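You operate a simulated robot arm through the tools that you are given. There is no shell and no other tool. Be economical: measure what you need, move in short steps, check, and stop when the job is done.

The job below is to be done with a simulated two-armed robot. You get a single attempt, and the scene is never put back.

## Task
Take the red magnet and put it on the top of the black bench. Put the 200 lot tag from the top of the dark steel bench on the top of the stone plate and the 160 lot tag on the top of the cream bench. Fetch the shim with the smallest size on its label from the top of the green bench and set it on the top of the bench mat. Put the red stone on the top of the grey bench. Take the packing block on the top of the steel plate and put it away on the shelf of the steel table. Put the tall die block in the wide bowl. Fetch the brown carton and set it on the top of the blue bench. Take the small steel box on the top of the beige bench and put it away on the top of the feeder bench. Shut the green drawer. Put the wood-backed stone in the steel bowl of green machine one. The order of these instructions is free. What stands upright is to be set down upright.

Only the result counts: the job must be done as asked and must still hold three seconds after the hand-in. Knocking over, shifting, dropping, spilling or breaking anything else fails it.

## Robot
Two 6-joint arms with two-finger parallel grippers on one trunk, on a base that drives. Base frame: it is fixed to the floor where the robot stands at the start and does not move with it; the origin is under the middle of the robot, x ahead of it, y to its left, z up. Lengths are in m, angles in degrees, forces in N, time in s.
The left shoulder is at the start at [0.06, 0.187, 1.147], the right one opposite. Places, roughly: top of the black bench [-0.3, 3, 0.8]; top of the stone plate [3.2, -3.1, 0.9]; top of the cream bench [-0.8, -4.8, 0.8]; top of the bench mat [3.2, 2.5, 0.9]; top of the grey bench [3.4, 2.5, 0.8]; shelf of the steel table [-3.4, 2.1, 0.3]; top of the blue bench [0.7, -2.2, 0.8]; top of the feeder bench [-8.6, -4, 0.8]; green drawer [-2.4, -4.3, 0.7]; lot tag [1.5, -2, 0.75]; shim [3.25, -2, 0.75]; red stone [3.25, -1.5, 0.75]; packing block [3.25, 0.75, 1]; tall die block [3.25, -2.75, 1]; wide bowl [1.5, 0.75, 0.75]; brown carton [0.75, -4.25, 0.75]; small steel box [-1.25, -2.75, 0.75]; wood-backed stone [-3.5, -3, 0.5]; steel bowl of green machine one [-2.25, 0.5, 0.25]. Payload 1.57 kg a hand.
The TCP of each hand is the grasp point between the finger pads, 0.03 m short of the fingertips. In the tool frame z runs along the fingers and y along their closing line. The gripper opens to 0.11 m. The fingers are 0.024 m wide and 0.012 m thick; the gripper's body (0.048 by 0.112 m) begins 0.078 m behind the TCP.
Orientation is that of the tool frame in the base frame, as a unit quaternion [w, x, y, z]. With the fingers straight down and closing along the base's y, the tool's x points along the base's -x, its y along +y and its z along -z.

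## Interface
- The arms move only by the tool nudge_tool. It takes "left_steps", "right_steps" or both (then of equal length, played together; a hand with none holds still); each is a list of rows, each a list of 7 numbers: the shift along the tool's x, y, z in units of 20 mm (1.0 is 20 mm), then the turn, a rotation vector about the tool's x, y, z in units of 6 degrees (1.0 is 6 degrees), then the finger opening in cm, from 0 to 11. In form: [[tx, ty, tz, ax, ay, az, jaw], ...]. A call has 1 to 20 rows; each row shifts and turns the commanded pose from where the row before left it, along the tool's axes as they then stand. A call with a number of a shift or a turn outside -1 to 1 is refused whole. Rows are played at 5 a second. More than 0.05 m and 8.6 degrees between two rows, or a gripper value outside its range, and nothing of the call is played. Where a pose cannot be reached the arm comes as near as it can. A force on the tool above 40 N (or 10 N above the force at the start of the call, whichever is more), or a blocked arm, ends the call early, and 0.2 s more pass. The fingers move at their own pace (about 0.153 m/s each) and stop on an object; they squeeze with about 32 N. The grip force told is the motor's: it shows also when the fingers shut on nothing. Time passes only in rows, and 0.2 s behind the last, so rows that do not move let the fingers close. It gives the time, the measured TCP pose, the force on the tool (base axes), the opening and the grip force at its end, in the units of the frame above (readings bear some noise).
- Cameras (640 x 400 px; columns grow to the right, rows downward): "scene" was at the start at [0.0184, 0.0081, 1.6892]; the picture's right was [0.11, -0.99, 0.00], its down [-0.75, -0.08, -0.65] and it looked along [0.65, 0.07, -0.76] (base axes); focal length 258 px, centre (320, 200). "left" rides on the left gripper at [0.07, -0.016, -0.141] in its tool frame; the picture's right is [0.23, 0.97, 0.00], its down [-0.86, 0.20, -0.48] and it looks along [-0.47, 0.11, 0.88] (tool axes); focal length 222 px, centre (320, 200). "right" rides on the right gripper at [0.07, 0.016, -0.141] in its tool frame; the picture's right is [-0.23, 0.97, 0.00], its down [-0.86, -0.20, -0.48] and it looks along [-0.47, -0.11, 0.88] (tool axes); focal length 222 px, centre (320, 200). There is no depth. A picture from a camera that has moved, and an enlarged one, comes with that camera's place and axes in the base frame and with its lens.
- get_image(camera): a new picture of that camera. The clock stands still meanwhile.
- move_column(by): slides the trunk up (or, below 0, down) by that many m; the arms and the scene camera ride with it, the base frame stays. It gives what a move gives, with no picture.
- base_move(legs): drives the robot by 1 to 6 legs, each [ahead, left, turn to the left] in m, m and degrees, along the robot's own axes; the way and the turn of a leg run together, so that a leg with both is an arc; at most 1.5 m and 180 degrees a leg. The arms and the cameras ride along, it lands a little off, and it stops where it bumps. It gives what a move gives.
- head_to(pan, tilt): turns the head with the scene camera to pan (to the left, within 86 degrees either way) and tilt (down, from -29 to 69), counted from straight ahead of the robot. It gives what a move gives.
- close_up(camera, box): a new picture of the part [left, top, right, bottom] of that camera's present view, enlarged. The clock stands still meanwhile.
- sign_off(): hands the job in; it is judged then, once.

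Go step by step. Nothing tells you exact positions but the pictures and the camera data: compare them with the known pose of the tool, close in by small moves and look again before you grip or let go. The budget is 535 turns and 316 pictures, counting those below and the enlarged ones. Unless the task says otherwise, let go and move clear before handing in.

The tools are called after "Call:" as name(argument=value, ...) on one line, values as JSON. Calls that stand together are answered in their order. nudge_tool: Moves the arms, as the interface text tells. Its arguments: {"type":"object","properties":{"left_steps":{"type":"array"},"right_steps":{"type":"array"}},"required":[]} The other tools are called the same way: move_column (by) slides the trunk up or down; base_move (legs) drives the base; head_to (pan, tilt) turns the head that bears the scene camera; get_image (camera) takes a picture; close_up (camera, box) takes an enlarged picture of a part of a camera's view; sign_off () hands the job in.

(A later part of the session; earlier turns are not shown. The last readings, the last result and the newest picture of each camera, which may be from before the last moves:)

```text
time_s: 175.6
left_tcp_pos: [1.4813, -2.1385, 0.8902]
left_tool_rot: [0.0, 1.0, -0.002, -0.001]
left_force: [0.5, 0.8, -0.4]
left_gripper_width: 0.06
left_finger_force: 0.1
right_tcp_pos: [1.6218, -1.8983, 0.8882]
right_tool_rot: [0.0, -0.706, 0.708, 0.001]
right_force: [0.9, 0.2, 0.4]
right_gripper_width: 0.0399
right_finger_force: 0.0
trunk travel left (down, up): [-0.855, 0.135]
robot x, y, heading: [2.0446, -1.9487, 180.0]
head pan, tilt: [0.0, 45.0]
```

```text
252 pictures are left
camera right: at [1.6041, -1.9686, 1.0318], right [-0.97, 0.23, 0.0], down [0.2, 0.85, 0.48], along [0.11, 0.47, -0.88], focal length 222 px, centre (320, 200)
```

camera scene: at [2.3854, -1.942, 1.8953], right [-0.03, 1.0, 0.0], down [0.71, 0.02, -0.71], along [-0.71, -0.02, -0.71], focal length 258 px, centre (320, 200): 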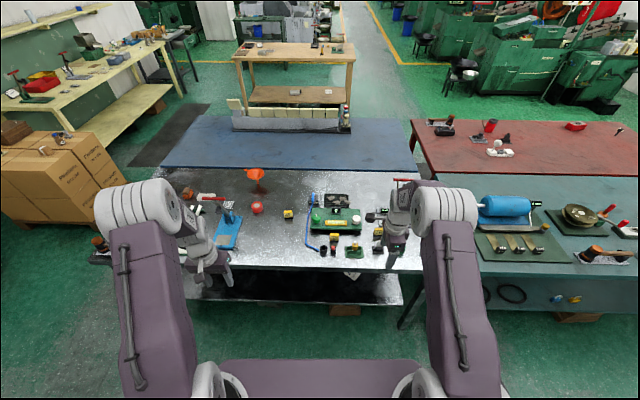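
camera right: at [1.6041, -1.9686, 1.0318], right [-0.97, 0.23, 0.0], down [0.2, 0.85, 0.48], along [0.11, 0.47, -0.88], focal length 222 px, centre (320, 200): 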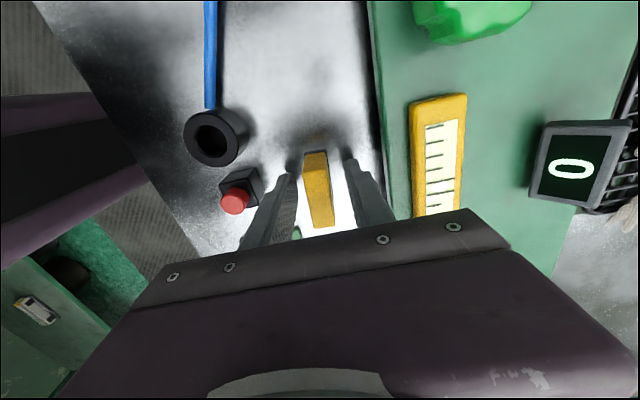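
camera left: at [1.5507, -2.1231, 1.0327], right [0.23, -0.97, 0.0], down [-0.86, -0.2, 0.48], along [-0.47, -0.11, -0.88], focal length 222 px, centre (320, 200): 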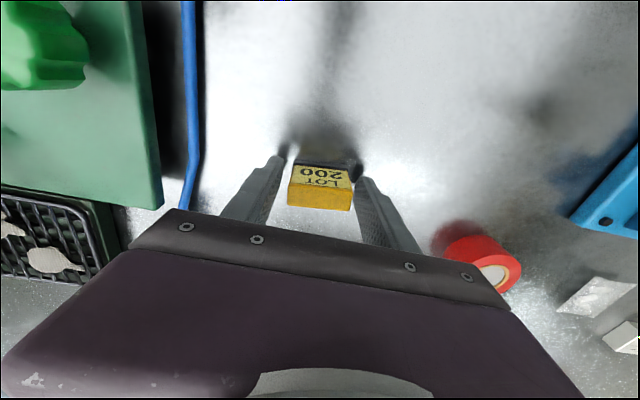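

Tags sit between the fingers. Grip and lift.

Call:
nudge_tool(left_steps=[[0, 0, 0.1, 0, 0, 0, 6], [0, 0, 0, 0, 0, 0, 0.5], [0, 0, 0, 0, 0, 0, 0.5], [0, 0, 0, 0, 0, 0, 0.5], [0, 0, -0.5, 0, 0, 0, 0.5], [0, 0, -1, 0, 0, 0, 0.5], [0, 0, -1, 0, 0, 0, 0.5], [0, 0, -1, 0, 0, 0, 0.5]], right_steps=[[0, 0, 0.1, 0, 0, 0, 4], [0, 0, 0, 0, 0, 0, 0.3], [0, 0, 0, 0, 0, 0, 0.3], [0, 0, 0, 0, 0, 0, 0.3], [0, 0, -0.5, 0, 0, 0, 0.3], [0, 0, -1, 0, 0, 0, 0.3], [0, 0, -1, 0, 0, 0, 0.3], [0, 0, -1, 0, 0, 0, 0.3]])

Call:
move_column(by=0.13)

Call:
get_image(camera="left")

Call:
get_image(camera="right")

```text
time_s: 177.4
left_tcp_pos: [1.4812, -2.1387, 0.9589]
left_tool_rot: [0.001, 1.0, -0.001, 0.002]
left_force: [-0.3, 0.6, -1.5]
left_gripper_width: 0.0464
left_finger_force: 32.3
right_tcp_pos: [1.6212, -1.8991, 0.9567]
right_tool_rot: [-0.001, -0.706, 0.708, 0.0]
right_force: [0.4, 0.1, -0.5]
right_gripper_width: 0.0172
right_finger_force: 32.0
trunk travel left (down, up): [-0.855, 0.135]
robot x, y, heading: [2.0396, -1.9482, 180.2]
head pan, tilt: [0.0, 45.0]
```

```text
time_s: 179.0
left_tcp_pos: [1.4815, -2.1386, 1.0882]
left_tool_rot: [-0.001, 1.0, 0.0, 0.001]
left_force: [0.0, -1.4, -1.0]
left_gripper_width: 0.0463
left_finger_force: 32.3
right_tcp_pos: [1.6197, -1.8969, 1.0867]
right_tool_rot: [0.001, -0.706, 0.708, -0.001]
right_force: [-0.3, -0.2, -1.7]
right_gripper_width: 0.0174
right_finger_force: 31.9
trunk travel left (down, up): [-0.985, 0.005]
robot x, y, heading: [2.044, -1.9438, 180.0]
head pan, tilt: [0.0, 45.0]
```

```text
251 pictures are left
camera left: at [1.5501, -2.1235, 1.2312], right [0.23, -0.97, 0.0], down [-0.86, -0.2, 0.48], along [-0.47, -0.11, -0.88], focal length 222 px, centre (320, 200)
```

left: 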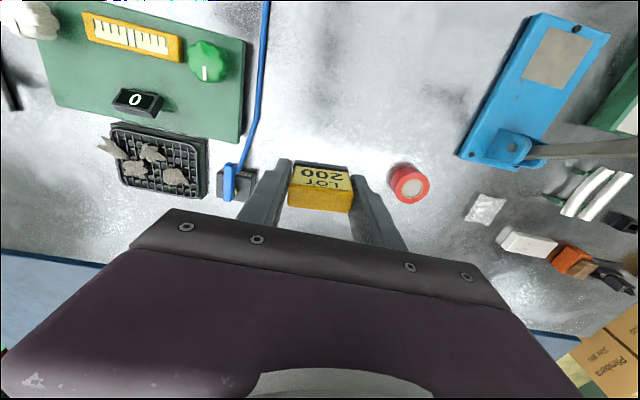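

```text
250 pictures are left
camera right: at [1.603, -1.9686, 1.2295], right [-0.97, 0.23, 0.0], down [0.2, 0.85, 0.48], along [0.11, 0.47, -0.88], focal length 222 px, centre (320, 200)
```

right: 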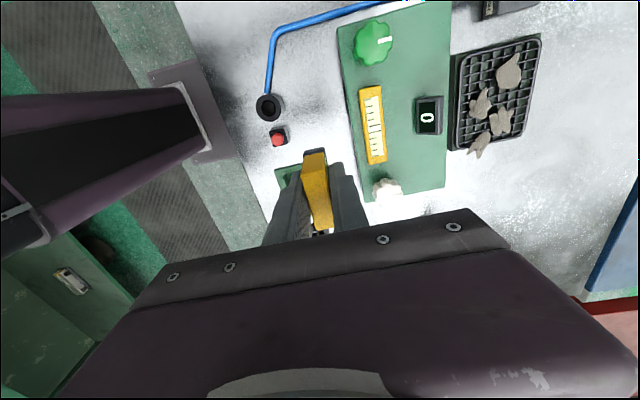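

Both tags held. Raise hands a bit, back off, turn and go to the white bench.

Call:
nudge_tool(left_steps=[[0, 0, -1, 0, 0, 0, 0.5], [0, 0, -1, 0, 0, 0, 0.5], [0, 0, -1, 0, 0, 0, 0.5], [0.5, 0, -1, 0, 0, 0, 0.5]], right_steps=[[0, 0, -1, 0, 0, 0, 0.3], [-1, 0, -1, 0, 0, 0, 0.3], [-1, 0, -1, 0, 0, 0, 0.3], [-1, 0, -1, 0, 0, 0, 0.3]])

Call:
base_move(legs=[[-0.36, 0, 0], [0, 0, 90], [0, 0, 90], [0, -1.05, 0]])

Call:
get_image(camera="scene")

Call:
close_up(camera="scene", box=[160, 110, 480, 310])

```text
time_s: 180.0
left_tcp_pos: [1.4914, -2.1386, 1.1706]
left_tool_rot: [0.0, 1.0, 0.0, 0.0]
left_force: [0.2, 0.4, -1.1]
left_gripper_width: 0.0456
left_finger_force: 32.5
right_tcp_pos: [1.6213, -1.8381, 1.1663]
right_tool_rot: [0.0, -0.707, 0.708, 0.0]
right_force: [-0.4, 0.3, -1.0]
right_gripper_width: 0.0175
right_finger_force: 32.2
trunk travel left (down, up): [-0.985, 0.005]
robot x, y, heading: [2.046, -1.9475, 179.7]
head pan, tilt: [0.0, 45.0]
```

```text
time_s: 195.0
left_tcp_pos: [2.9757, -2.7943, 1.1699]
left_tool_rot: [-0.001, -0.008, 1.0, -0.001]
left_force: [-1.5, -0.3, -1.4]
left_gripper_width: 0.0451
left_finger_force: 32.1
right_tcp_pos: [2.8527, -3.0968, 1.1676]
right_tool_rot: [0.001, 0.701, 0.713, -0.001]
right_force: [0.8, 0.3, -1.6]
right_gripper_width: 0.0173
right_finger_force: 32.2
trunk travel left (down, up): [-0.985, 0.005]
robot x, y, heading: [2.4254, -2.9982, 1.0]
head pan, tilt: [0.0, 45.0]
```

```text
249 pictures are left
camera scene: at [2.4487, -2.9958, 1.9053], right [0.02, -1.0, 0.0], down [-0.71, -0.01, -0.71], along [0.71, 0.01, -0.71], focal length 258 px, centre (320, 200)
```

scene: 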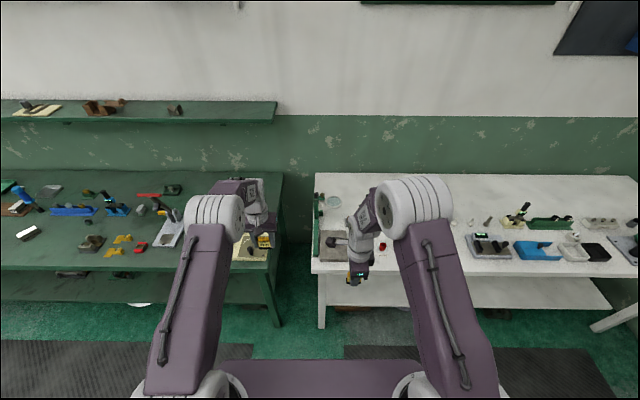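

```text
2.00 times, centred on (320, 210) of scene
camera zoom: at [2.4487, -2.9958, 1.9053], right [0.02, -1.0, 0.0], down [-0.71, -0.01, -0.71], along [0.71, 0.01, -0.71], focal length 516 px, centre (320, 180)
```

zoom: 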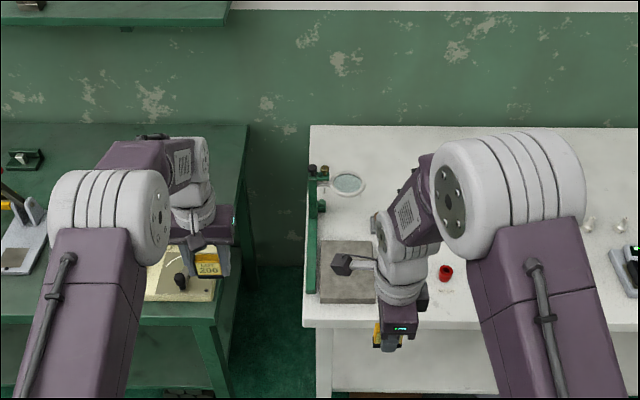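

The stone plate is at the left end of the white bench (~3.17, -3.05), next to a loupe stand. Look with the hand cameras for plate details and the tall die block.

Call:
get_image(camera="left")

Call:
get_image(camera="right")

```text
247 pictures are left
camera left: at [2.9068, -2.8119, 1.3117], right [-0.24, 0.97, 0.0], down [0.85, 0.21, 0.48], along [0.46, 0.12, -0.88], focal length 222 px, centre (320, 200)
```

left: 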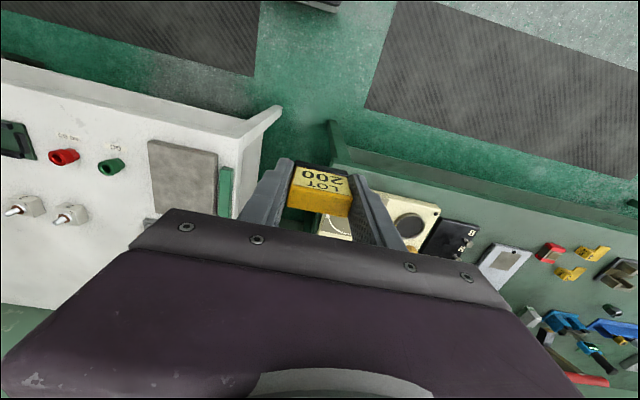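

```text
246 pictures are left
camera right: at [2.8659, -3.0275, 1.3096], right [0.98, -0.21, 0.0], down [-0.19, -0.86, 0.48], along [-0.1, -0.47, -0.88], focal length 222 px, centre (320, 200)
```

right: 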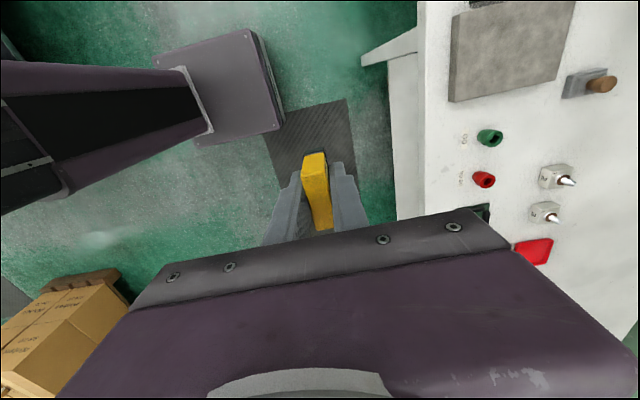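

Plate spans about x 3.08–3.24, y −3.11…−2.98. Move so the left arm faces it, and look again.

Call:
base_move(legs=[[0.0, -0.25, -1.0]])

Call:
head_to(pan=15, tilt=40)

Call:
close_up(camera="scene", box=[160, 100, 480, 300])

```text
time_s: 196.9
left_tcp_pos: [2.9807, -3.0486, 1.1681]
left_tool_rot: [-0.001, 0.0, 1.0, -0.002]
left_force: [0.5, 0.4, -0.9]
left_gripper_width: 0.0455
left_finger_force: 32.1
right_tcp_pos: [2.8518, -3.3499, 1.1676]
right_tool_rot: [0.001, 0.707, 0.708, -0.002]
right_force: [-0.1, -0.1, -1.1]
right_gripper_width: 0.017
right_finger_force: 32.4
trunk travel left (down, up): [-0.985, 0.005]
robot x, y, heading: [2.4322, -3.2462, 0.1]
head pan, tilt: [0.0, 45.0]
```

```text
time_s: 197.6
left_tcp_pos: [2.9811, -3.0517, 1.1695]
left_tool_rot: [-0.002, -0.001, 1.0, 0.0]
left_force: [0.6, 0.4, -0.7]
left_gripper_width: 0.0453
left_finger_force: 32.0
right_tcp_pos: [2.8521, -3.3533, 1.1662]
right_tool_rot: [-0.001, 0.706, 0.708, 0.0]
right_force: [-0.4, -0.5, -2.0]
right_gripper_width: 0.0174
right_finger_force: 32.0
trunk travel left (down, up): [-0.985, 0.005]
robot x, y, heading: [2.4269, -3.2463, 0.2]
head pan, tilt: [15.0, 40.0]
```

```text
2.00 times, centred on (320, 200) of scene
camera zoom: at [2.4516, -3.2246, 1.9125], right [0.26, -0.97, 0.0], down [-0.62, -0.17, -0.77], along [0.74, 0.2, -0.64], focal length 516 px, centre (320, 200)
```

zoom: 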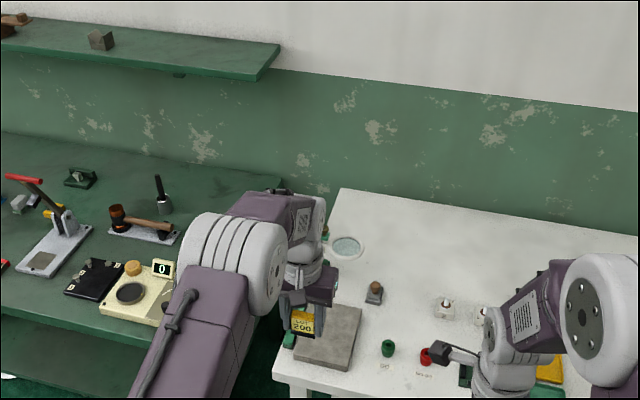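

I'll place the 200 tag now: drive ahead and check the view over the plate.

Call:
base_move(legs=[[0.17, 0, 0]])

Call:
nudge_tool(left_steps=[[0, -0.3, 1, 0, 0, 0, 0.5], [0, 0, 1, 0, 0, 0, 0.5], [0, 0, 1, 0, 0, 0, 0.5], [0, 0, 1, 0, 0, 0, 0.5], [0, 0, 1, 0, 0, 0, 0.5], [0, 0, 1, 0, 0, 0, 0.5]])

Call:
get_image(camera="left")

Call:
get_image(camera="scene")

```text
time_s: 199.1
left_tcp_pos: [3.1488, -3.0513, 1.1717]
left_tool_rot: [0.001, -0.001, 1.0, -0.001]
left_force: [0.0, 1.1, -0.7]
left_gripper_width: 0.0453
left_finger_force: 32.0
right_tcp_pos: [3.0201, -3.3529, 1.1683]
right_tool_rot: [0.001, 0.706, 0.708, 0.0]
right_force: [-0.4, -0.8, -1.9]
right_gripper_width: 0.0176
right_finger_force: 31.9
trunk travel left (down, up): [-0.985, 0.005]
robot x, y, heading: [2.6005, -3.2443, -0.1]
head pan, tilt: [15.0, 40.0]
```

```text
time_s: 200.5
left_tcp_pos: [3.1508, -3.0571, 1.0494]
left_tool_rot: [-0.002, -0.001, 1.0, 0.0]
left_force: [0.7, -0.5, -1.6]
left_gripper_width: 0.0456
left_finger_force: 32.0
right_tcp_pos: [3.0241, -3.3531, 1.1664]
right_tool_rot: [-0.001, 0.707, 0.708, 0.001]
right_force: [-0.8, 0.1, -1.0]
right_gripper_width: 0.0172
right_finger_force: 32.1
trunk travel left (down, up): [-0.985, 0.005]
robot x, y, heading: [2.5992, -3.2434, -0.2]
head pan, tilt: [15.0, 40.0]
```

```text
244 pictures are left
camera left: at [3.0822, -3.0741, 1.1912], right [-0.23, 0.97, 0.0], down [0.86, 0.2, 0.48], along [0.46, 0.11, -0.88], focal length 222 px, centre (320, 200)
```

left: 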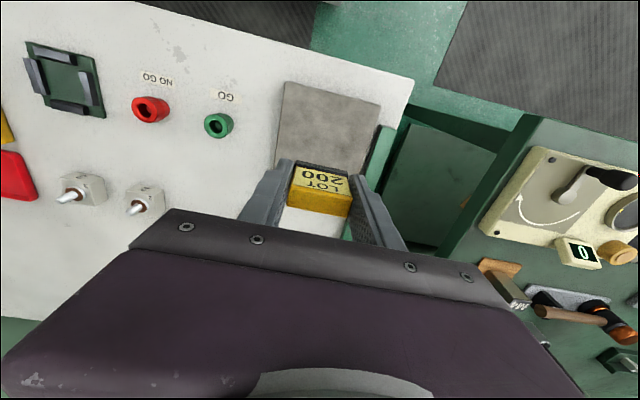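

```text
243 pictures are left
camera scene: at [2.6228, -3.2244, 1.9126], right [0.26, -0.97, 0.0], down [-0.62, -0.17, -0.77], along [0.74, 0.2, -0.64], focal length 258 px, centre (320, 200)
```

scene: 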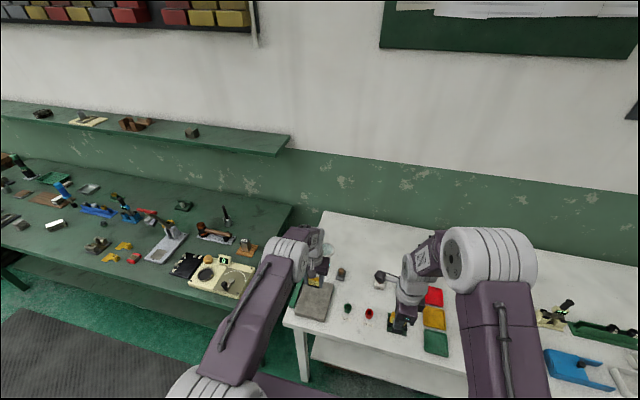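

The tag is centred over the plate (and the tall die block stands at the green bench's right end). Lower gradually.

Call:
nudge_tool(left_steps=[[0, 0, 1, 0, 0, 0, 0.5], [0, 0, 1, 0, 0, 0, 0.5], [0, 0, 1, 0, 0, 0, 0.5], [0, 0, 1, 0, 0, 0, 0.5], [0, 0, 1, 0, 0, 0, 0.5]])

Call:
get_image(camera="left")

```text
time_s: 201.7
left_tcp_pos: [3.135, -3.0578, 0.9585]
left_tool_rot: [-0.001, -0.001, 1.0, 0.0]
left_force: [-0.3, 1.0, -1.8]
left_gripper_width: 0.0453
left_finger_force: 31.7
left hand out of reach, approached as far as the arm can: row 4, 5
right_tcp_pos: [3.0233, -3.3526, 1.1681]
right_tool_rot: [0.0, 0.707, 0.707, 0.0]
right_force: [0.5, -0.4, -0.9]
right_gripper_width: 0.0175
right_finger_force: 31.8
trunk travel left (down, up): [-0.985, 0.005]
robot x, y, heading: [2.5959, -3.2445, 0.0]
head pan, tilt: [15.0, 40.0]
```

```text
242 pictures are left
camera left: at [3.0653, -3.0742, 1.1005], right [-0.23, 0.97, 0.0], down [0.86, 0.2, 0.48], along [0.46, 0.11, -0.88], focal length 222 px, centre (320, 200)
```

left: 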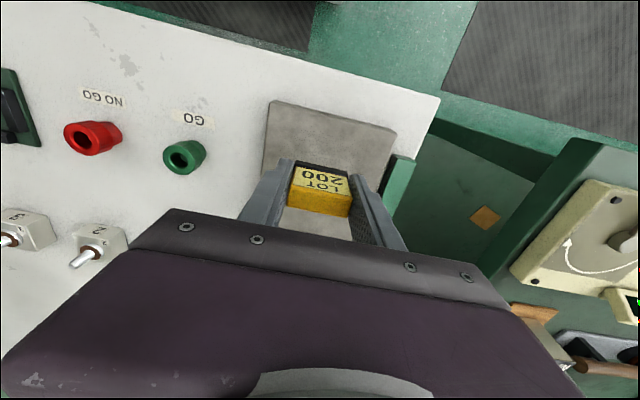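

Arm at reach limit due to the raised trunk; I'll lower with the column instead.

Call:
move_column(by=-0.018)

Call:
move_column(by=-0.006)

Call:
close_up(camera="left", box=[230, 80, 430, 260])

```text
time_s: 202.3
left_tcp_pos: [3.1342, -3.0576, 0.9399]
left_tool_rot: [-0.001, -0.002, 1.0, 0.0]
left_force: [-0.6, -0.3, -0.8]
left_gripper_width: 0.0451
left_finger_force: 31.7
right_tcp_pos: [3.0236, -3.3528, 1.149]
right_tool_rot: [0.0, 0.706, 0.708, 0.0]
right_force: [-0.1, 0.6, -0.8]
right_gripper_width: 0.0172
right_finger_force: 31.9
trunk travel left (down, up): [-0.967, 0.023]
robot x, y, heading: [2.5991, -3.248, -0.0]
head pan, tilt: [15.0, 40.0]
```

```text
time_s: 202.9
left_tcp_pos: [3.1349, -3.0571, 0.9339]
left_tool_rot: [-0.001, -0.001, 1.0, 0.0]
left_force: [0.2, 0.1, -1.3]
left_gripper_width: 0.0452
left_finger_force: 32.2
right_tcp_pos: [3.0252, -3.3536, 1.1422]
right_tool_rot: [0.0, 0.707, 0.708, 0.0]
right_force: [0.1, -0.4, -0.9]
right_gripper_width: 0.0173
right_finger_force: 32.0
trunk travel left (down, up): [-0.961, 0.029]
robot x, y, heading: [2.5951, -3.2393, -0.1]
head pan, tilt: [15.0, 40.0]
```

```text
2.22 times, centred on (330, 170) of left
camera zoom: at [3.0659, -3.0742, 1.0763], right [-0.23, 0.97, 0.0], down [0.86, 0.2, 0.48], along [0.46, 0.11, -0.88], focal length 494 px, centre (298, 267)
```

zoom: 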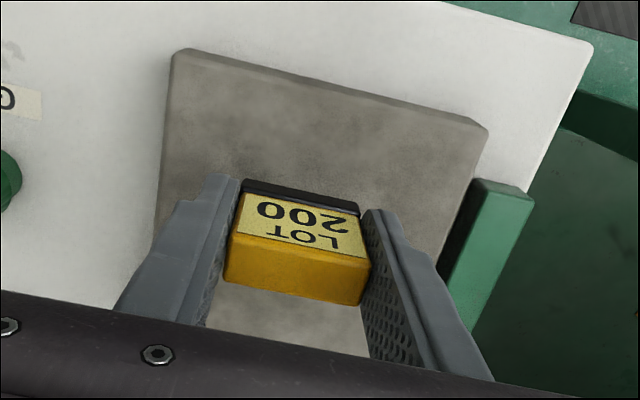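

Call:
move_column(by=-0.006)

Call:
move_column(by=-0.004)

Call:
move_column(by=-0.004)

```text
time_s: 203.4
left_tcp_pos: [3.1362, -3.0572, 0.9279]
left_tool_rot: [-0.001, 0.0, 1.0, 0.0]
left_force: [-0.4, 0.2, -1.3]
left_gripper_width: 0.0454
left_finger_force: 31.4
right_tcp_pos: [3.024, -3.3535, 1.1369]
right_tool_rot: [0.0, 0.707, 0.708, -0.001]
right_force: [-0.4, 1.0, -1.6]
right_gripper_width: 0.0172
right_finger_force: 31.7
trunk travel left (down, up): [-0.955, 0.035]
robot x, y, heading: [2.6007, -3.2474, 0.1]
head pan, tilt: [15.0, 40.0]
```

```text
time_s: 204.0
left_tcp_pos: [3.1359, -3.0579, 0.9245]
left_tool_rot: [-0.001, -0.001, 1.0, 0.0]
left_force: [-0.1, -0.1, -1.2]
left_gripper_width: 0.0454
left_finger_force: 32.2
right_tcp_pos: [3.0238, -3.3527, 1.1327]
right_tool_rot: [-0.001, 0.706, 0.708, 0.0]
right_force: [0.4, -0.7, -1.4]
right_gripper_width: 0.0174
right_finger_force: 32.1
trunk travel left (down, up): [-0.951, 0.039]
robot x, y, heading: [2.6029, -3.2448, 0.1]
head pan, tilt: [15.0, 40.0]
```

```text
time_s: 204.5
left_tcp_pos: [3.1347, -3.0579, 0.921]
left_tool_rot: [-0.001, -0.001, 1.0, 0.0]
left_force: [-0.6, 0.1, -0.9]
left_gripper_width: 0.0451
left_finger_force: 32.5
right_tcp_pos: [3.0232, -3.3518, 1.13]
right_tool_rot: [0.0, 0.706, 0.708, 0.0]
right_force: [0.3, 0.0, -0.5]
right_gripper_width: 0.0175
right_finger_force: 31.7
trunk travel left (down, up): [-0.947, 0.043]
robot x, y, heading: [2.6015, -3.248, 0.1]
head pan, tilt: [15.0, 40.0]
```

Call:
nudge_tool(left_steps=[[0, 0, 0.15, 0, 0, 0, 0.5], [0, 0, 0.15, 0, 0, 0, 0.5]])

Call:
nudge_tool(left_steps=[[0, 0, 0.12, 0, 0, 0, 0.5], [0, 0, 0.1, 0, 0, 0, 0.5]])

```text
time_s: 205.1
left_tcp_pos: [3.1343, -3.0576, 0.9146]
left_tool_rot: [0.001, -0.001, 1.0, 0.0]
left_force: [-0.1, -0.8, -1.7]
left_gripper_width: 0.0452
left_finger_force: 31.7
right_tcp_pos: [3.0243, -3.3513, 1.1287]
right_tool_rot: [0.0, 0.706, 0.708, 0.0]
right_force: [-0.9, -0.3, -1.5]
right_gripper_width: 0.0176
right_finger_force: 31.8
trunk travel left (down, up): [-0.947, 0.043]
robot x, y, heading: [2.5988, -3.2502, 0.3]
head pan, tilt: [15.0, 40.0]
```

```text
time_s: 205.7
left_tcp_pos: [3.1323, -3.0571, 0.9155]
left_tool_rot: [0.003, -0.001, 1.0, 0.001]
left_force: [6.7, 1.3, 13.3]
left_gripper_width: 0.0457
left_finger_force: 32.4
left hand out of reach, approached as far as the arm can: row 2
right_tcp_pos: [3.0226, -3.3529, 1.1302]
right_tool_rot: [-0.001, 0.706, 0.708, 0.0]
right_force: [0.8, -0.2, -1.1]
right_gripper_width: 0.0175
right_finger_force: 32.4
trunk travel left (down, up): [-0.947, 0.043]
robot x, y, heading: [2.6036, -3.2481, 0.1]
head pan, tilt: [15.0, 40.0]
```

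Contact with the plate. Release and rise.

Call:
nudge_tool(left_steps=[[0, 0, -0.08, 0, 0, 0, 0.5], [0, 0, 0, 0, 0, 0, 6.5], [0, 0, 0, 0, 0, 0, 6.5], [0, 0, -0.5, 0, 0, 0, 6.5], [0, 0, -1, 0, 0, 0, 6.5], [0, 0, -1, 0, 0, 0, 6.5], [0, 0, -1, 0, 0, 0, 6.5], [0, 0, -1, 0, 0, 0, 6.5]])

Call:
get_image(camera="left")

```text
time_s: 207.5
left_tcp_pos: [3.1312, -3.0584, 1.0044]
left_tool_rot: [0.0, -0.002, 1.0, 0.0]
left_force: [-0.2, -0.5, -0.2]
left_gripper_width: 0.065
left_finger_force: 0.2
right_tcp_pos: [3.023, -3.353, 1.1288]
right_tool_rot: [0.0, 0.706, 0.708, 0.0]
right_force: [-0.3, -0.6, -1.5]
right_gripper_width: 0.0172
right_finger_force: 32.6
trunk travel left (down, up): [-0.947, 0.043]
robot x, y, heading: [2.5969, -3.2488, 0.2]
head pan, tilt: [15.0, 40.0]
```

```text
240 pictures are left
camera left: at [3.0617, -3.0746, 1.146], right [-0.23, 0.97, 0.0], down [0.86, 0.2, 0.48], along [0.46, 0.11, -0.88], focal length 222 px, centre (320, 200)
```

left: 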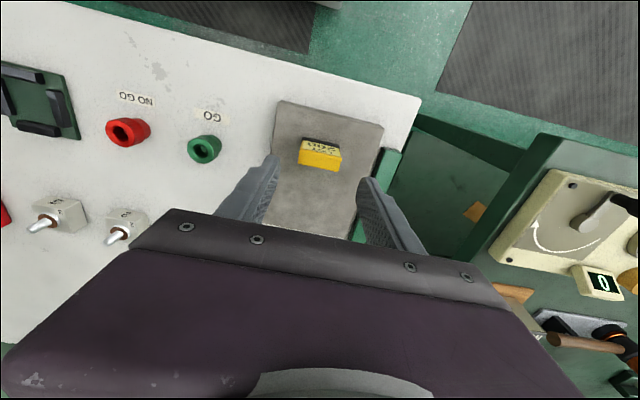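

Tag 200 stands on the plate. Rise, back off, shift left to the tall die block.

Call:
nudge_tool(left_steps=[[0, 0, -1, 0, 0, 0, 11], [0, 0, -1, 0, 0, 0, 11], [0, 0, -1, 0, 0, 0, 11], [0, 0, -1, 0, 0, 0, 11], [0, 0, -1, 0, 0, 0, 11], [0, 0, -1, 0, 0, 0, 11], [0, 0, -1, 0, 0, 0, 11]])

Call:
base_move(legs=[[-0.2, 0, 0], [0, 0.34, 0], [0.2, 0, 0]])

Call:
get_image(camera="left")

Call:
get_image(camera="scene")

```text
time_s: 209.1
left_tcp_pos: [3.1321, -3.0572, 1.1444]
left_tool_rot: [-0.001, -0.002, 1.0, 0.0]
left_force: [-0.3, -1.5, 0.0]
left_gripper_width: 0.1102
left_finger_force: 0.0
right_tcp_pos: [3.0232, -3.3525, 1.1287]
right_tool_rot: [0.0, 0.706, 0.708, -0.001]
right_force: [-0.8, -0.3, -0.8]
right_gripper_width: 0.0171
right_finger_force: 32.0
trunk travel left (down, up): [-0.947, 0.043]
robot x, y, heading: [2.601, -3.2461, -0.1]
head pan, tilt: [15.0, 40.0]
```

```text
time_s: 213.7
left_tcp_pos: [3.1288, -2.7171, 1.1465]
left_tool_rot: [0.002, -0.002, 1.0, 0.001]
left_force: [-0.4, -0.4, -0.9]
left_gripper_width: 0.1101
left_finger_force: 0.1
right_tcp_pos: [3.0209, -3.0118, 1.1309]
right_tool_rot: [0.001, 0.706, 0.708, 0.002]
right_force: [0.0, -0.1, -2.0]
right_gripper_width: 0.0176
right_finger_force: 32.2
trunk travel left (down, up): [-0.947, 0.043]
robot x, y, heading: [2.602, -2.9046, 0.3]
head pan, tilt: [15.0, 40.0]
```

```text
239 pictures are left
camera left: at [3.0593, -2.7341, 1.2876], right [-0.23, 0.97, 0.0], down [0.85, 0.2, 0.48], along [0.47, 0.11, -0.88], focal length 222 px, centre (320, 200)
```

left: 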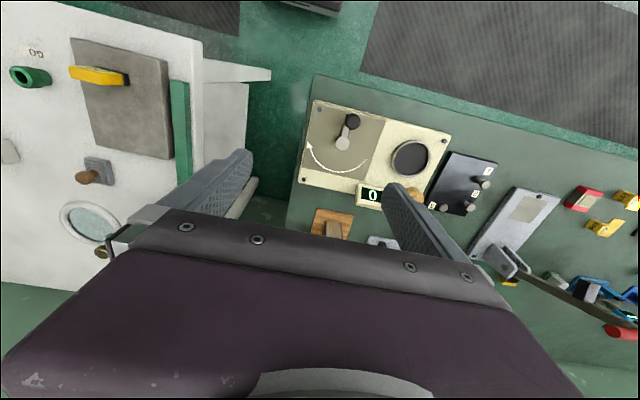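

```text
238 pictures are left
camera scene: at [2.6172, -2.8853, 1.8747], right [0.26, -0.96, 0.0], down [-0.62, -0.17, -0.77], along [0.74, 0.2, -0.64], focal length 258 px, centre (320, 200)
```

scene: 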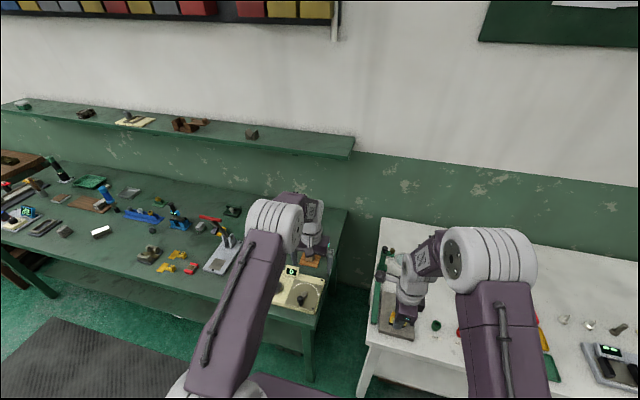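

Call:
close_up(camera="left", box=[270, 170, 430, 270])

Call:
close_up(camera="scene", box=[220, 190, 380, 290])

```text
4.00 times, centred on (350, 220) of left
camera zoom: at [3.0593, -2.7341, 1.2876], right [-0.23, 0.97, 0.0], down [0.85, 0.2, 0.48], along [0.47, 0.11, -0.88], focal length 888 px, centre (200, 120)
```

zoom: 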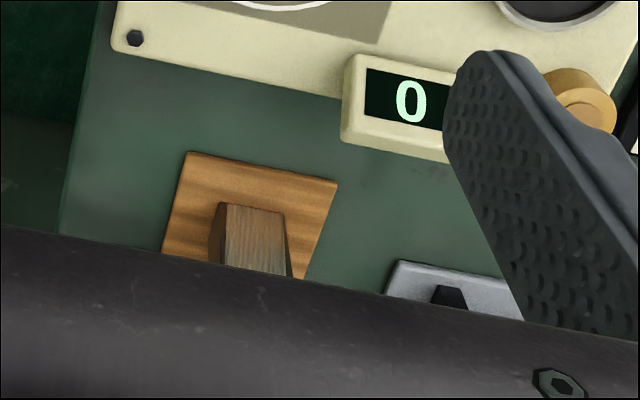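

```text
4.00 times, centred on (300, 240) of scene
camera zoom: at [2.6172, -2.8853, 1.8747], right [0.26, -0.96, 0.0], down [-0.62, -0.17, -0.77], along [0.74, 0.2, -0.64], focal length 1033 px, centre (400, 40)
```

zoom: 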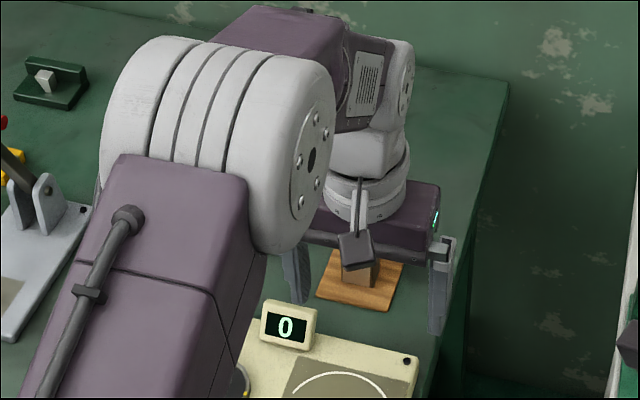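

The block stands on a wood base, partly hidden. Move forward 0.1 for a clearer view.

Call:
base_move(legs=[[0.11, 0.06, 0]])

Call:
nudge_tool(left_steps=[[-1, 0, 0, 0, 0, 0, 11], [-1, 0, 0, 0, 0, 0, 11]])

Call:
get_image(camera="left")

Call:
close_up(camera="right", box=[320, 0, 640, 200])

```text
time_s: 215.0
left_tcp_pos: [3.2402, -2.6564, 1.1454]
left_tool_rot: [0.001, -0.002, 1.0, 0.0]
left_force: [0.1, 0.0, 0.3]
left_gripper_width: 0.1101
left_finger_force: 0.0
right_tcp_pos: [3.1331, -2.9538, 1.1301]
right_tool_rot: [0.001, 0.706, 0.708, 0.002]
right_force: [0.7, 0.4, -1.6]
right_gripper_width: 0.0173
right_finger_force: 32.1
trunk travel left (down, up): [-0.947, 0.043]
robot x, y, heading: [2.7122, -2.8435, 0.2]
head pan, tilt: [15.0, 40.0]
```

```text
time_s: 215.6
left_tcp_pos: [3.2822, -2.6563, 1.1461]
left_tool_rot: [-0.001, -0.002, 1.0, 0.001]
left_force: [-0.6, 0.0, 0.1]
left_gripper_width: 0.1099
left_finger_force: 0.0
right_tcp_pos: [3.1336, -2.9516, 1.1294]
right_tool_rot: [-0.001, 0.705, 0.709, 0.0]
right_force: [-0.1, 0.7, -1.5]
right_gripper_width: 0.0173
right_finger_force: 32.1
trunk travel left (down, up): [-0.947, 0.043]
robot x, y, heading: [2.7093, -2.8449, 0.4]
head pan, tilt: [15.0, 40.0]
```

```text
235 pictures are left
camera left: at [3.2125, -2.6736, 1.2868], right [-0.23, 0.97, 0.0], down [0.85, 0.2, 0.48], along [0.46, 0.11, -0.88], focal length 222 px, centre (320, 200)
```

left: 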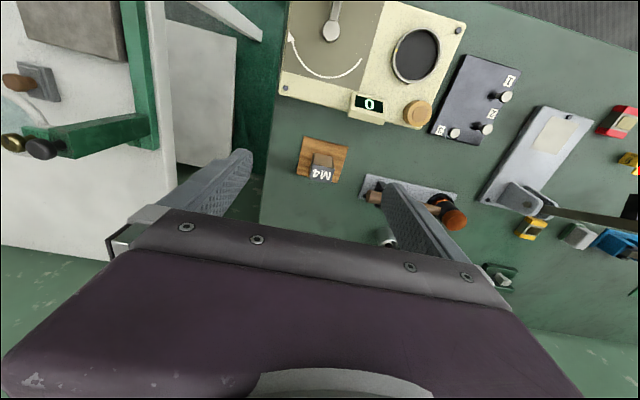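

```text
2.00 times, centred on (480, 100) of right
camera zoom: at [3.1485, -2.8828, 1.2721], right [0.98, -0.22, 0.0], down [-0.19, -0.86, 0.48], along [-0.11, -0.47, -0.88], focal length 444 px, centre (0, 400)
```

zoom: 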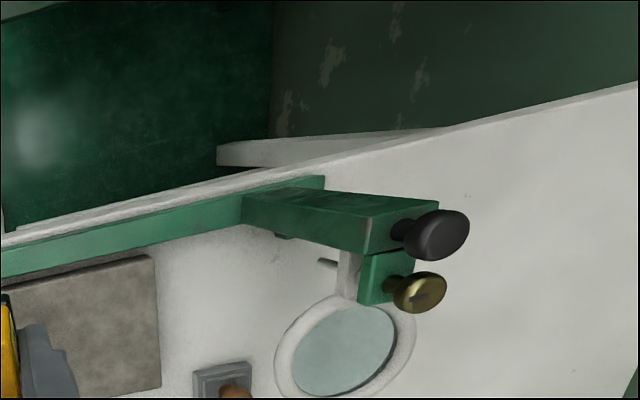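

Call:
close_up(camera="left", box=[260, 110, 420, 230])

Call:
nudge_tool(left_steps=[[-0.3, 1, 1, 0, 0, 0, 9], [-0.3, 0.3, 1, 0, 0, 0, 9], [0, 0, 1, 0, 0, 0, 9]])

Call:
close_up(camera="left", box=[240, 100, 400, 220])

```text
3.33 times, centred on (340, 170) of left
camera zoom: at [3.2125, -2.6736, 1.2868], right [-0.23, 0.97, 0.0], down [0.85, 0.2, 0.48], along [0.46, 0.11, -0.88], focal length 740 px, centre (253, 300)
```

zoom: 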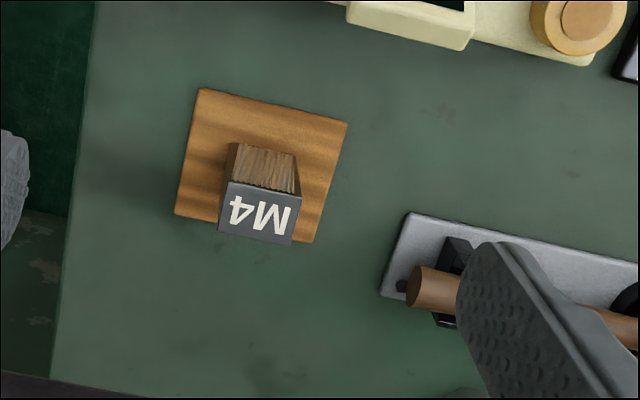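

```text
time_s: 216.4
left_tcp_pos: [3.2951, -2.6303, 1.0827]
left_tool_rot: [-0.001, -0.002, 1.0, 0.001]
left_force: [-0.8, 0.1, -0.5]
left_gripper_width: 0.0903
left_finger_force: 0.0
right_tcp_pos: [3.136, -2.9513, 1.1295]
right_tool_rot: [0.0, 0.705, 0.709, -0.001]
right_force: [0.3, 0.2, -1.2]
right_gripper_width: 0.0175
right_finger_force: 32.4
trunk travel left (down, up): [-0.947, 0.043]
robot x, y, heading: [2.711, -2.8502, 0.3]
head pan, tilt: [15.0, 40.0]
```

```text
3.33 times, centred on (320, 160) of left
camera zoom: at [3.2254, -2.6471, 1.2251], right [-0.23, 0.97, 0.0], down [0.85, 0.2, 0.48], along [0.46, 0.11, -0.88], focal length 740 px, centre (320, 333)
```

zoom: 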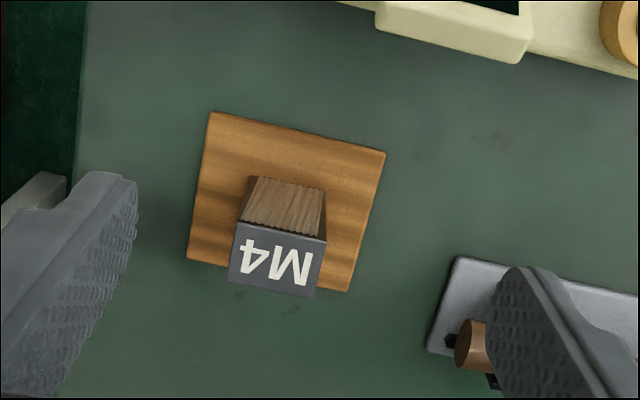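

The M4 block is ~5 cm tall on a wood plate; its top is at ≈(3.355, -2.636, 0.914). I'll pull the right hand back for safety and drive 0.1 closer.

Call:
nudge_tool(right_steps=[[0, -1, 0, 0, 0, 0, 0.3], [0, -1, 0, 0, 0, 0, 0.3], [0, -1, 0, 0, 0, 0, 0.3], [0, -1, 0, 0, 0, 0, 0.3], [0, -1, 0, 0, 0, 0, 0.3], [0, -1, 0, 0, 0, 0, 0.3]])

Call:
base_move(legs=[[0.1, 0.0, 0]])

Call:
nudge_tool(left_steps=[[0, 0, 0.5, 0, 0, 0, 7], [0, 0, 0.5, 0, 0, 0, 7]])

Call:
close_up(camera="left", box=[220, 80, 420, 230])

```text
time_s: 217.8
left_tcp_pos: [3.2943, -2.6296, 1.0831]
left_tool_rot: [0.0, -0.003, 1.0, 0.0]
left_force: [0.1, -0.3, 0.6]
left_gripper_width: 0.09
left_finger_force: 0.2
right_tcp_pos: [3.0146, -2.9515, 1.1301]
right_tool_rot: [0.001, 0.705, 0.709, 0.0]
right_force: [0.3, 0.6, -0.6]
right_gripper_width: 0.0174
right_finger_force: 31.9
trunk travel left (down, up): [-0.947, 0.043]
robot x, y, heading: [2.7093, -2.8473, 0.3]
head pan, tilt: [15.0, 40.0]
```

```text
time_s: 218.9
left_tcp_pos: [3.3883, -2.6304, 1.0862]
left_tool_rot: [0.003, -0.003, 1.0, 0.0]
left_force: [0.5, 0.5, 0.6]
left_gripper_width: 0.0901
left_finger_force: 0.0
right_tcp_pos: [3.1082, -2.9521, 1.1294]
right_tool_rot: [0.002, 0.705, 0.709, 0.001]
right_force: [0.3, 0.8, -0.9]
right_gripper_width: 0.0173
right_finger_force: 31.8
trunk travel left (down, up): [-0.947, 0.043]
robot x, y, heading: [2.8087, -2.8442, 0.2]
head pan, tilt: [15.0, 40.0]
```

```text
time_s: 219.5
left_tcp_pos: [3.3914, -2.6296, 1.0654]
left_tool_rot: [0.001, -0.003, 1.0, 0.0]
left_force: [0.4, -0.4, 0.1]
left_gripper_width: 0.07
left_finger_force: 0.2
right_tcp_pos: [3.1132, -2.9513, 1.1295]
right_tool_rot: [0.0, 0.705, 0.71, 0.001]
right_force: [-0.2, 0.4, -1.2]
right_gripper_width: 0.0173
right_finger_force: 32.5
trunk travel left (down, up): [-0.947, 0.043]
robot x, y, heading: [2.8116, -2.8437, 0.2]
head pan, tilt: [15.0, 40.0]
```

```text
2.67 times, centred on (320, 155) of left
camera zoom: at [3.3217, -2.6468, 1.2069], right [-0.23, 0.97, 0.0], down [0.85, 0.2, 0.48], along [0.47, 0.11, -0.88], focal length 592 px, centre (320, 320)
```

zoom: 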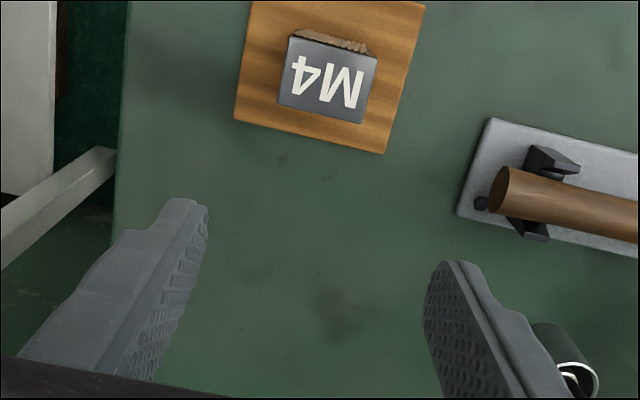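

Estimate refined: (3.354, -2.636), top 0.917. Lower with trunk and hand.

Call:
nudge_tool(left_steps=[[0.95, -0.3, 0, 0, 0, 0, 6.5], [0.92, 0, 0, 0, 0, 0, 6.5], [0, 0, 0.6, 0, 0, 0, 6.5], [0, 0, 0.6, 0, 0, 0, 6.5], [0, 0, 0.6, 0, 0, 0, 6.5], [0, 0, 0.6, 0, 0, 0, 6.5]])

Call:
close_up(camera="left", box=[220, 80, 420, 230])

```text
time_s: 220.9
left_tcp_pos: [3.3571, -2.6354, 1.0148]
left_tool_rot: [-0.001, -0.003, 1.0, 0.0]
left_force: [0.4, 0.4, -0.2]
left_gripper_width: 0.065
left_finger_force: 0.1
right_tcp_pos: [3.1145, -2.9503, 1.1289]
right_tool_rot: [-0.001, 0.705, 0.709, -0.001]
right_force: [0.3, 0.3, -1.0]
right_gripper_width: 0.0175
right_finger_force: 32.4
trunk travel left (down, up): [-0.947, 0.043]
robot x, y, heading: [2.813, -2.8456, 0.5]
head pan, tilt: [15.0, 40.0]
```

```text
2.67 times, centred on (320, 155) of left
camera zoom: at [3.2877, -2.6527, 1.1568], right [-0.23, 0.97, 0.0], down [0.85, 0.2, 0.48], along [0.46, 0.11, -0.88], focal length 592 px, centre (320, 320)
```

zoom: 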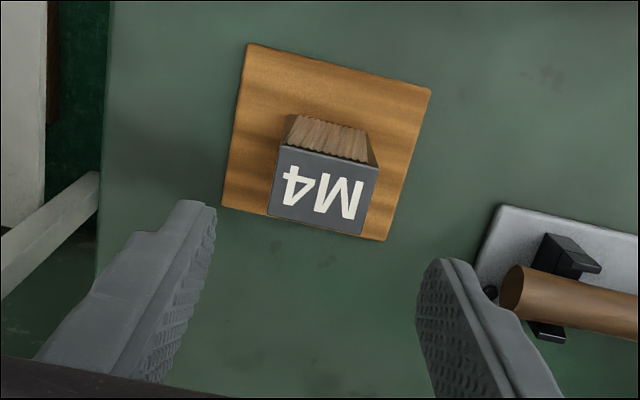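

Call:
move_column(by=-0.08)

Call:
nudge_tool(left_steps=[[0.2, 0, 0.5, 0, 0, 0, 6.5], [0, 0, 0.5, 0, 0, 0, 6.5], [0, 0, 0.5, 0, 0, 0, 6.5], [0, 0, 0.4, 0, 0, 0, 6.5]])

Call:
close_up(camera="left", box=[220, 80, 420, 230])

```text
time_s: 222.1
left_tcp_pos: [3.3565, -2.6353, 0.9352]
left_tool_rot: [-0.001, -0.003, 1.0, 0.0]
left_force: [0.1, 0.0, 0.6]
left_gripper_width: 0.065
left_finger_force: 0.0
right_tcp_pos: [3.1143, -2.9521, 1.0483]
right_tool_rot: [-0.001, 0.705, 0.71, -0.001]
right_force: [0.2, 0.1, -1.7]
right_gripper_width: 0.0172
right_finger_force: 31.9
trunk travel left (down, up): [-0.867, 0.123]
robot x, y, heading: [2.8081, -2.8435, 0.4]
head pan, tilt: [15.0, 40.0]
```

```text
time_s: 223.1
left_tcp_pos: [3.3529, -2.6353, 0.8949]
left_tool_rot: [0.0, -0.003, 1.0, -0.001]
left_force: [0.0, -0.9, -0.2]
left_gripper_width: 0.0653
left_finger_force: 0.1
right_tcp_pos: [3.1148, -2.9506, 1.0485]
right_tool_rot: [0.0, 0.705, 0.709, -0.001]
right_force: [-0.2, -0.6, -1.9]
right_gripper_width: 0.0171
right_finger_force: 32.1
trunk travel left (down, up): [-0.867, 0.123]
robot x, y, heading: [2.8075, -2.8447, 0.3]
head pan, tilt: [15.0, 40.0]
```

```text
2.67 times, centred on (320, 155) of left
camera zoom: at [3.2841, -2.6527, 1.0386], right [-0.23, 0.97, 0.0], down [0.85, 0.2, 0.48], along [0.46, 0.11, -0.88], focal length 592 px, centre (320, 320)
```

zoom: 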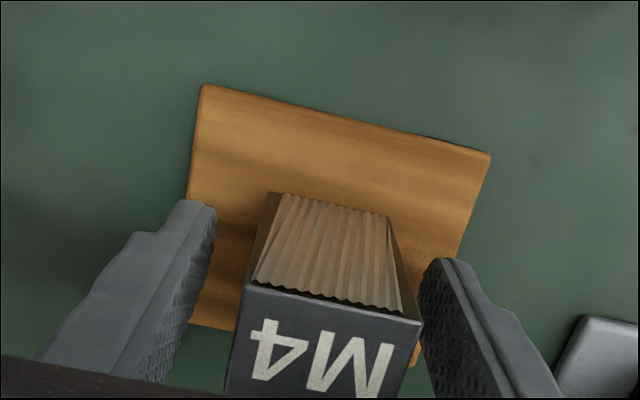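

Grip and lift straight up.

Call:
nudge_tool(left_steps=[[0, 0, 0, 0, 0, 0, 1], [0, 0, 0, 0, 0, 0, 1], [0, 0, 0, 0, 0, 0, 1], [0, 0, -0.5, 0, 0, 0, 1], [0, 0, -1, 0, 0, 0, 1], [0, 0, -1, 0, 0, 0, 1]])

Call:
move_column(by=0.12)

Call:
get_image(camera="left")

```text
time_s: 224.5
left_tcp_pos: [3.3536, -2.6356, 0.9465]
left_tool_rot: [-0.002, -0.003, 1.0, 0.0]
left_force: [-0.2, 0.1, -6.9]
left_gripper_width: 0.0402
left_finger_force: 31.8
right_tcp_pos: [3.1152, -2.9506, 1.0471]
right_tool_rot: [0.0, 0.705, 0.709, -0.001]
right_force: [0.1, -0.3, -1.1]
right_gripper_width: 0.0174
right_finger_force: 32.0
trunk travel left (down, up): [-0.867, 0.123]
robot x, y, heading: [2.8108, -2.843, 0.2]
head pan, tilt: [15.0, 40.0]
```

```text
time_s: 226.0
left_tcp_pos: [3.3538, -2.6347, 1.0645]
left_tool_rot: [0.0, -0.003, 1.0, 0.0]
left_force: [0.3, 0.7, -7.0]
left_gripper_width: 0.0401
left_finger_force: 32.1
right_tcp_pos: [3.1152, -2.9524, 1.1686]
right_tool_rot: [-0.001, 0.705, 0.709, 0.0]
right_force: [-0.4, 0.2, -1.5]
right_gripper_width: 0.0172
right_finger_force: 31.7
trunk travel left (down, up): [-0.987, 0.003]
robot x, y, heading: [2.8099, -2.848, 0.5]
head pan, tilt: [15.0, 40.0]
```

```text
228 pictures are left
camera left: at [3.2845, -2.6521, 1.2081], right [-0.23, 0.97, 0.0], down [0.86, 0.2, 0.48], along [0.46, 0.11, -0.88], focal length 222 px, centre (320, 200)
```

left: 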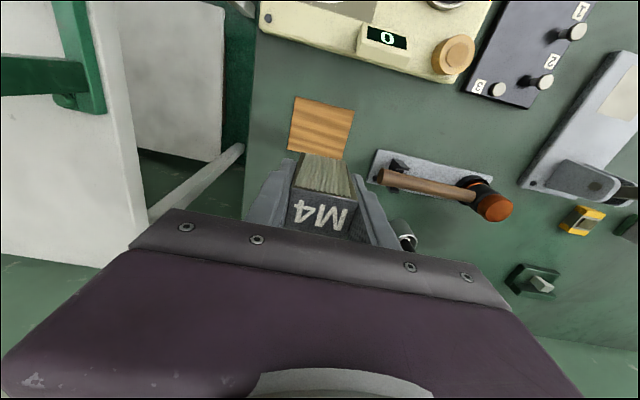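

Die block held. Raise, retract, and drive to the wide bowl facing it from the aisle.

Call:
nudge_tool(left_steps=[[0.5, 0, -1, 0, 0, 0, 1], [1, 0, -1, 0, 0, 0, 1], [1, 0, -1, 0, 0, 0, 1], [1, 0, -1, 0, 0, 0, 1]])

Call:
base_move(legs=[[-0.4, 0, 0], [0, 1.5, 0], [0, 1.5, 0], [0, 0.65, 0], [0, 0, 90], [0, 0, 90]])

Call:
head_to(pan=0, tilt=45)

Call:
get_image(camera="scene")

Call:
get_image(camera="left")

```text
time_s: 227.0
left_tcp_pos: [3.2835, -2.6363, 1.1458]
left_tool_rot: [0.0, -0.002, 1.0, -0.001]
left_force: [0.0, -0.6, -6.9]
left_gripper_width: 0.0399
left_finger_force: 32.3
right_tcp_pos: [3.1142, -2.9519, 1.1705]
right_tool_rot: [-0.001, 0.705, 0.709, 0.0]
right_force: [-0.3, -0.1, -1.5]
right_gripper_width: 0.0176
right_finger_force: 31.9
trunk travel left (down, up): [-0.987, 0.003]
robot x, y, heading: [2.8119, -2.8473, 0.3]
head pan, tilt: [15.0, 40.0]
```

```text
time_s: 254.4
left_tcp_pos: [1.9256, 0.5982, 1.1467]
left_tool_rot: [-0.001, 1.0, 0.0, 0.001]
left_force: [-0.7, -0.2, -6.4]
left_gripper_width: 0.0398
left_finger_force: 31.8
right_tcp_pos: [2.0975, 0.9131, 1.1684]
right_tool_rot: [0.001, -0.707, 0.707, -0.001]
right_force: [-0.2, 0.4, -1.8]
right_gripper_width: 0.0173
right_finger_force: 31.9
trunk travel left (down, up): [-0.987, 0.003]
robot x, y, heading: [2.401, 0.8042, 179.9]
head pan, tilt: [15.0, 40.0]
```

```text
time_s: 255.2
left_tcp_pos: [1.9257, 0.598, 1.1459]
left_tool_rot: [0.0, 1.0, 0.0, 0.002]
left_force: [0.6, 0.1, -6.1]
left_gripper_width: 0.04
left_finger_force: 31.7
right_tcp_pos: [2.0967, 0.9133, 1.1679]
right_tool_rot: [0.0, 0.707, -0.707, 0.0]
right_force: [0.6, -0.8, -2.3]
right_gripper_width: 0.0173
right_finger_force: 32.3
trunk travel left (down, up): [-0.987, 0.003]
robot x, y, heading: [2.403, 0.8076, 179.9]
head pan, tilt: [0.0, 45.0]
```

```text
227 pictures are left
camera scene: at [2.3791, 0.8047, 1.9073], right [0.0, 1.0, 0.0], down [0.71, 0.0, -0.71], along [-0.71, 0.0, -0.71], focal length 258 px, centre (320, 200)
```

scene: 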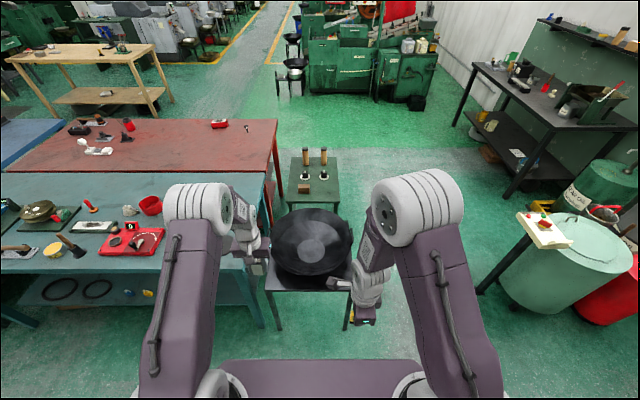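

```text
226 pictures are left
camera left: at [1.995, 0.6142, 1.2884], right [0.23, -0.97, 0.0], down [-0.86, -0.2, 0.48], along [-0.46, -0.11, -0.88], focal length 222 px, centre (320, 200)
```

left: 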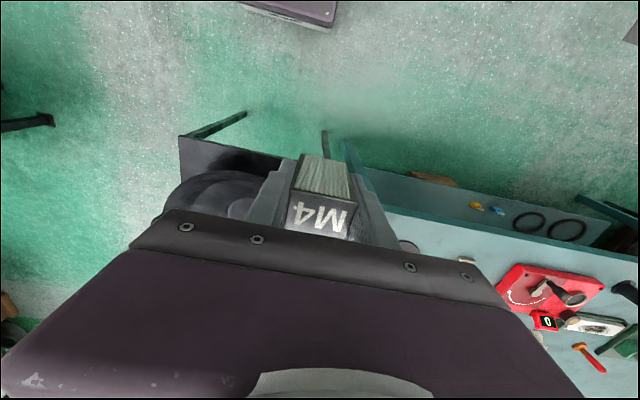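

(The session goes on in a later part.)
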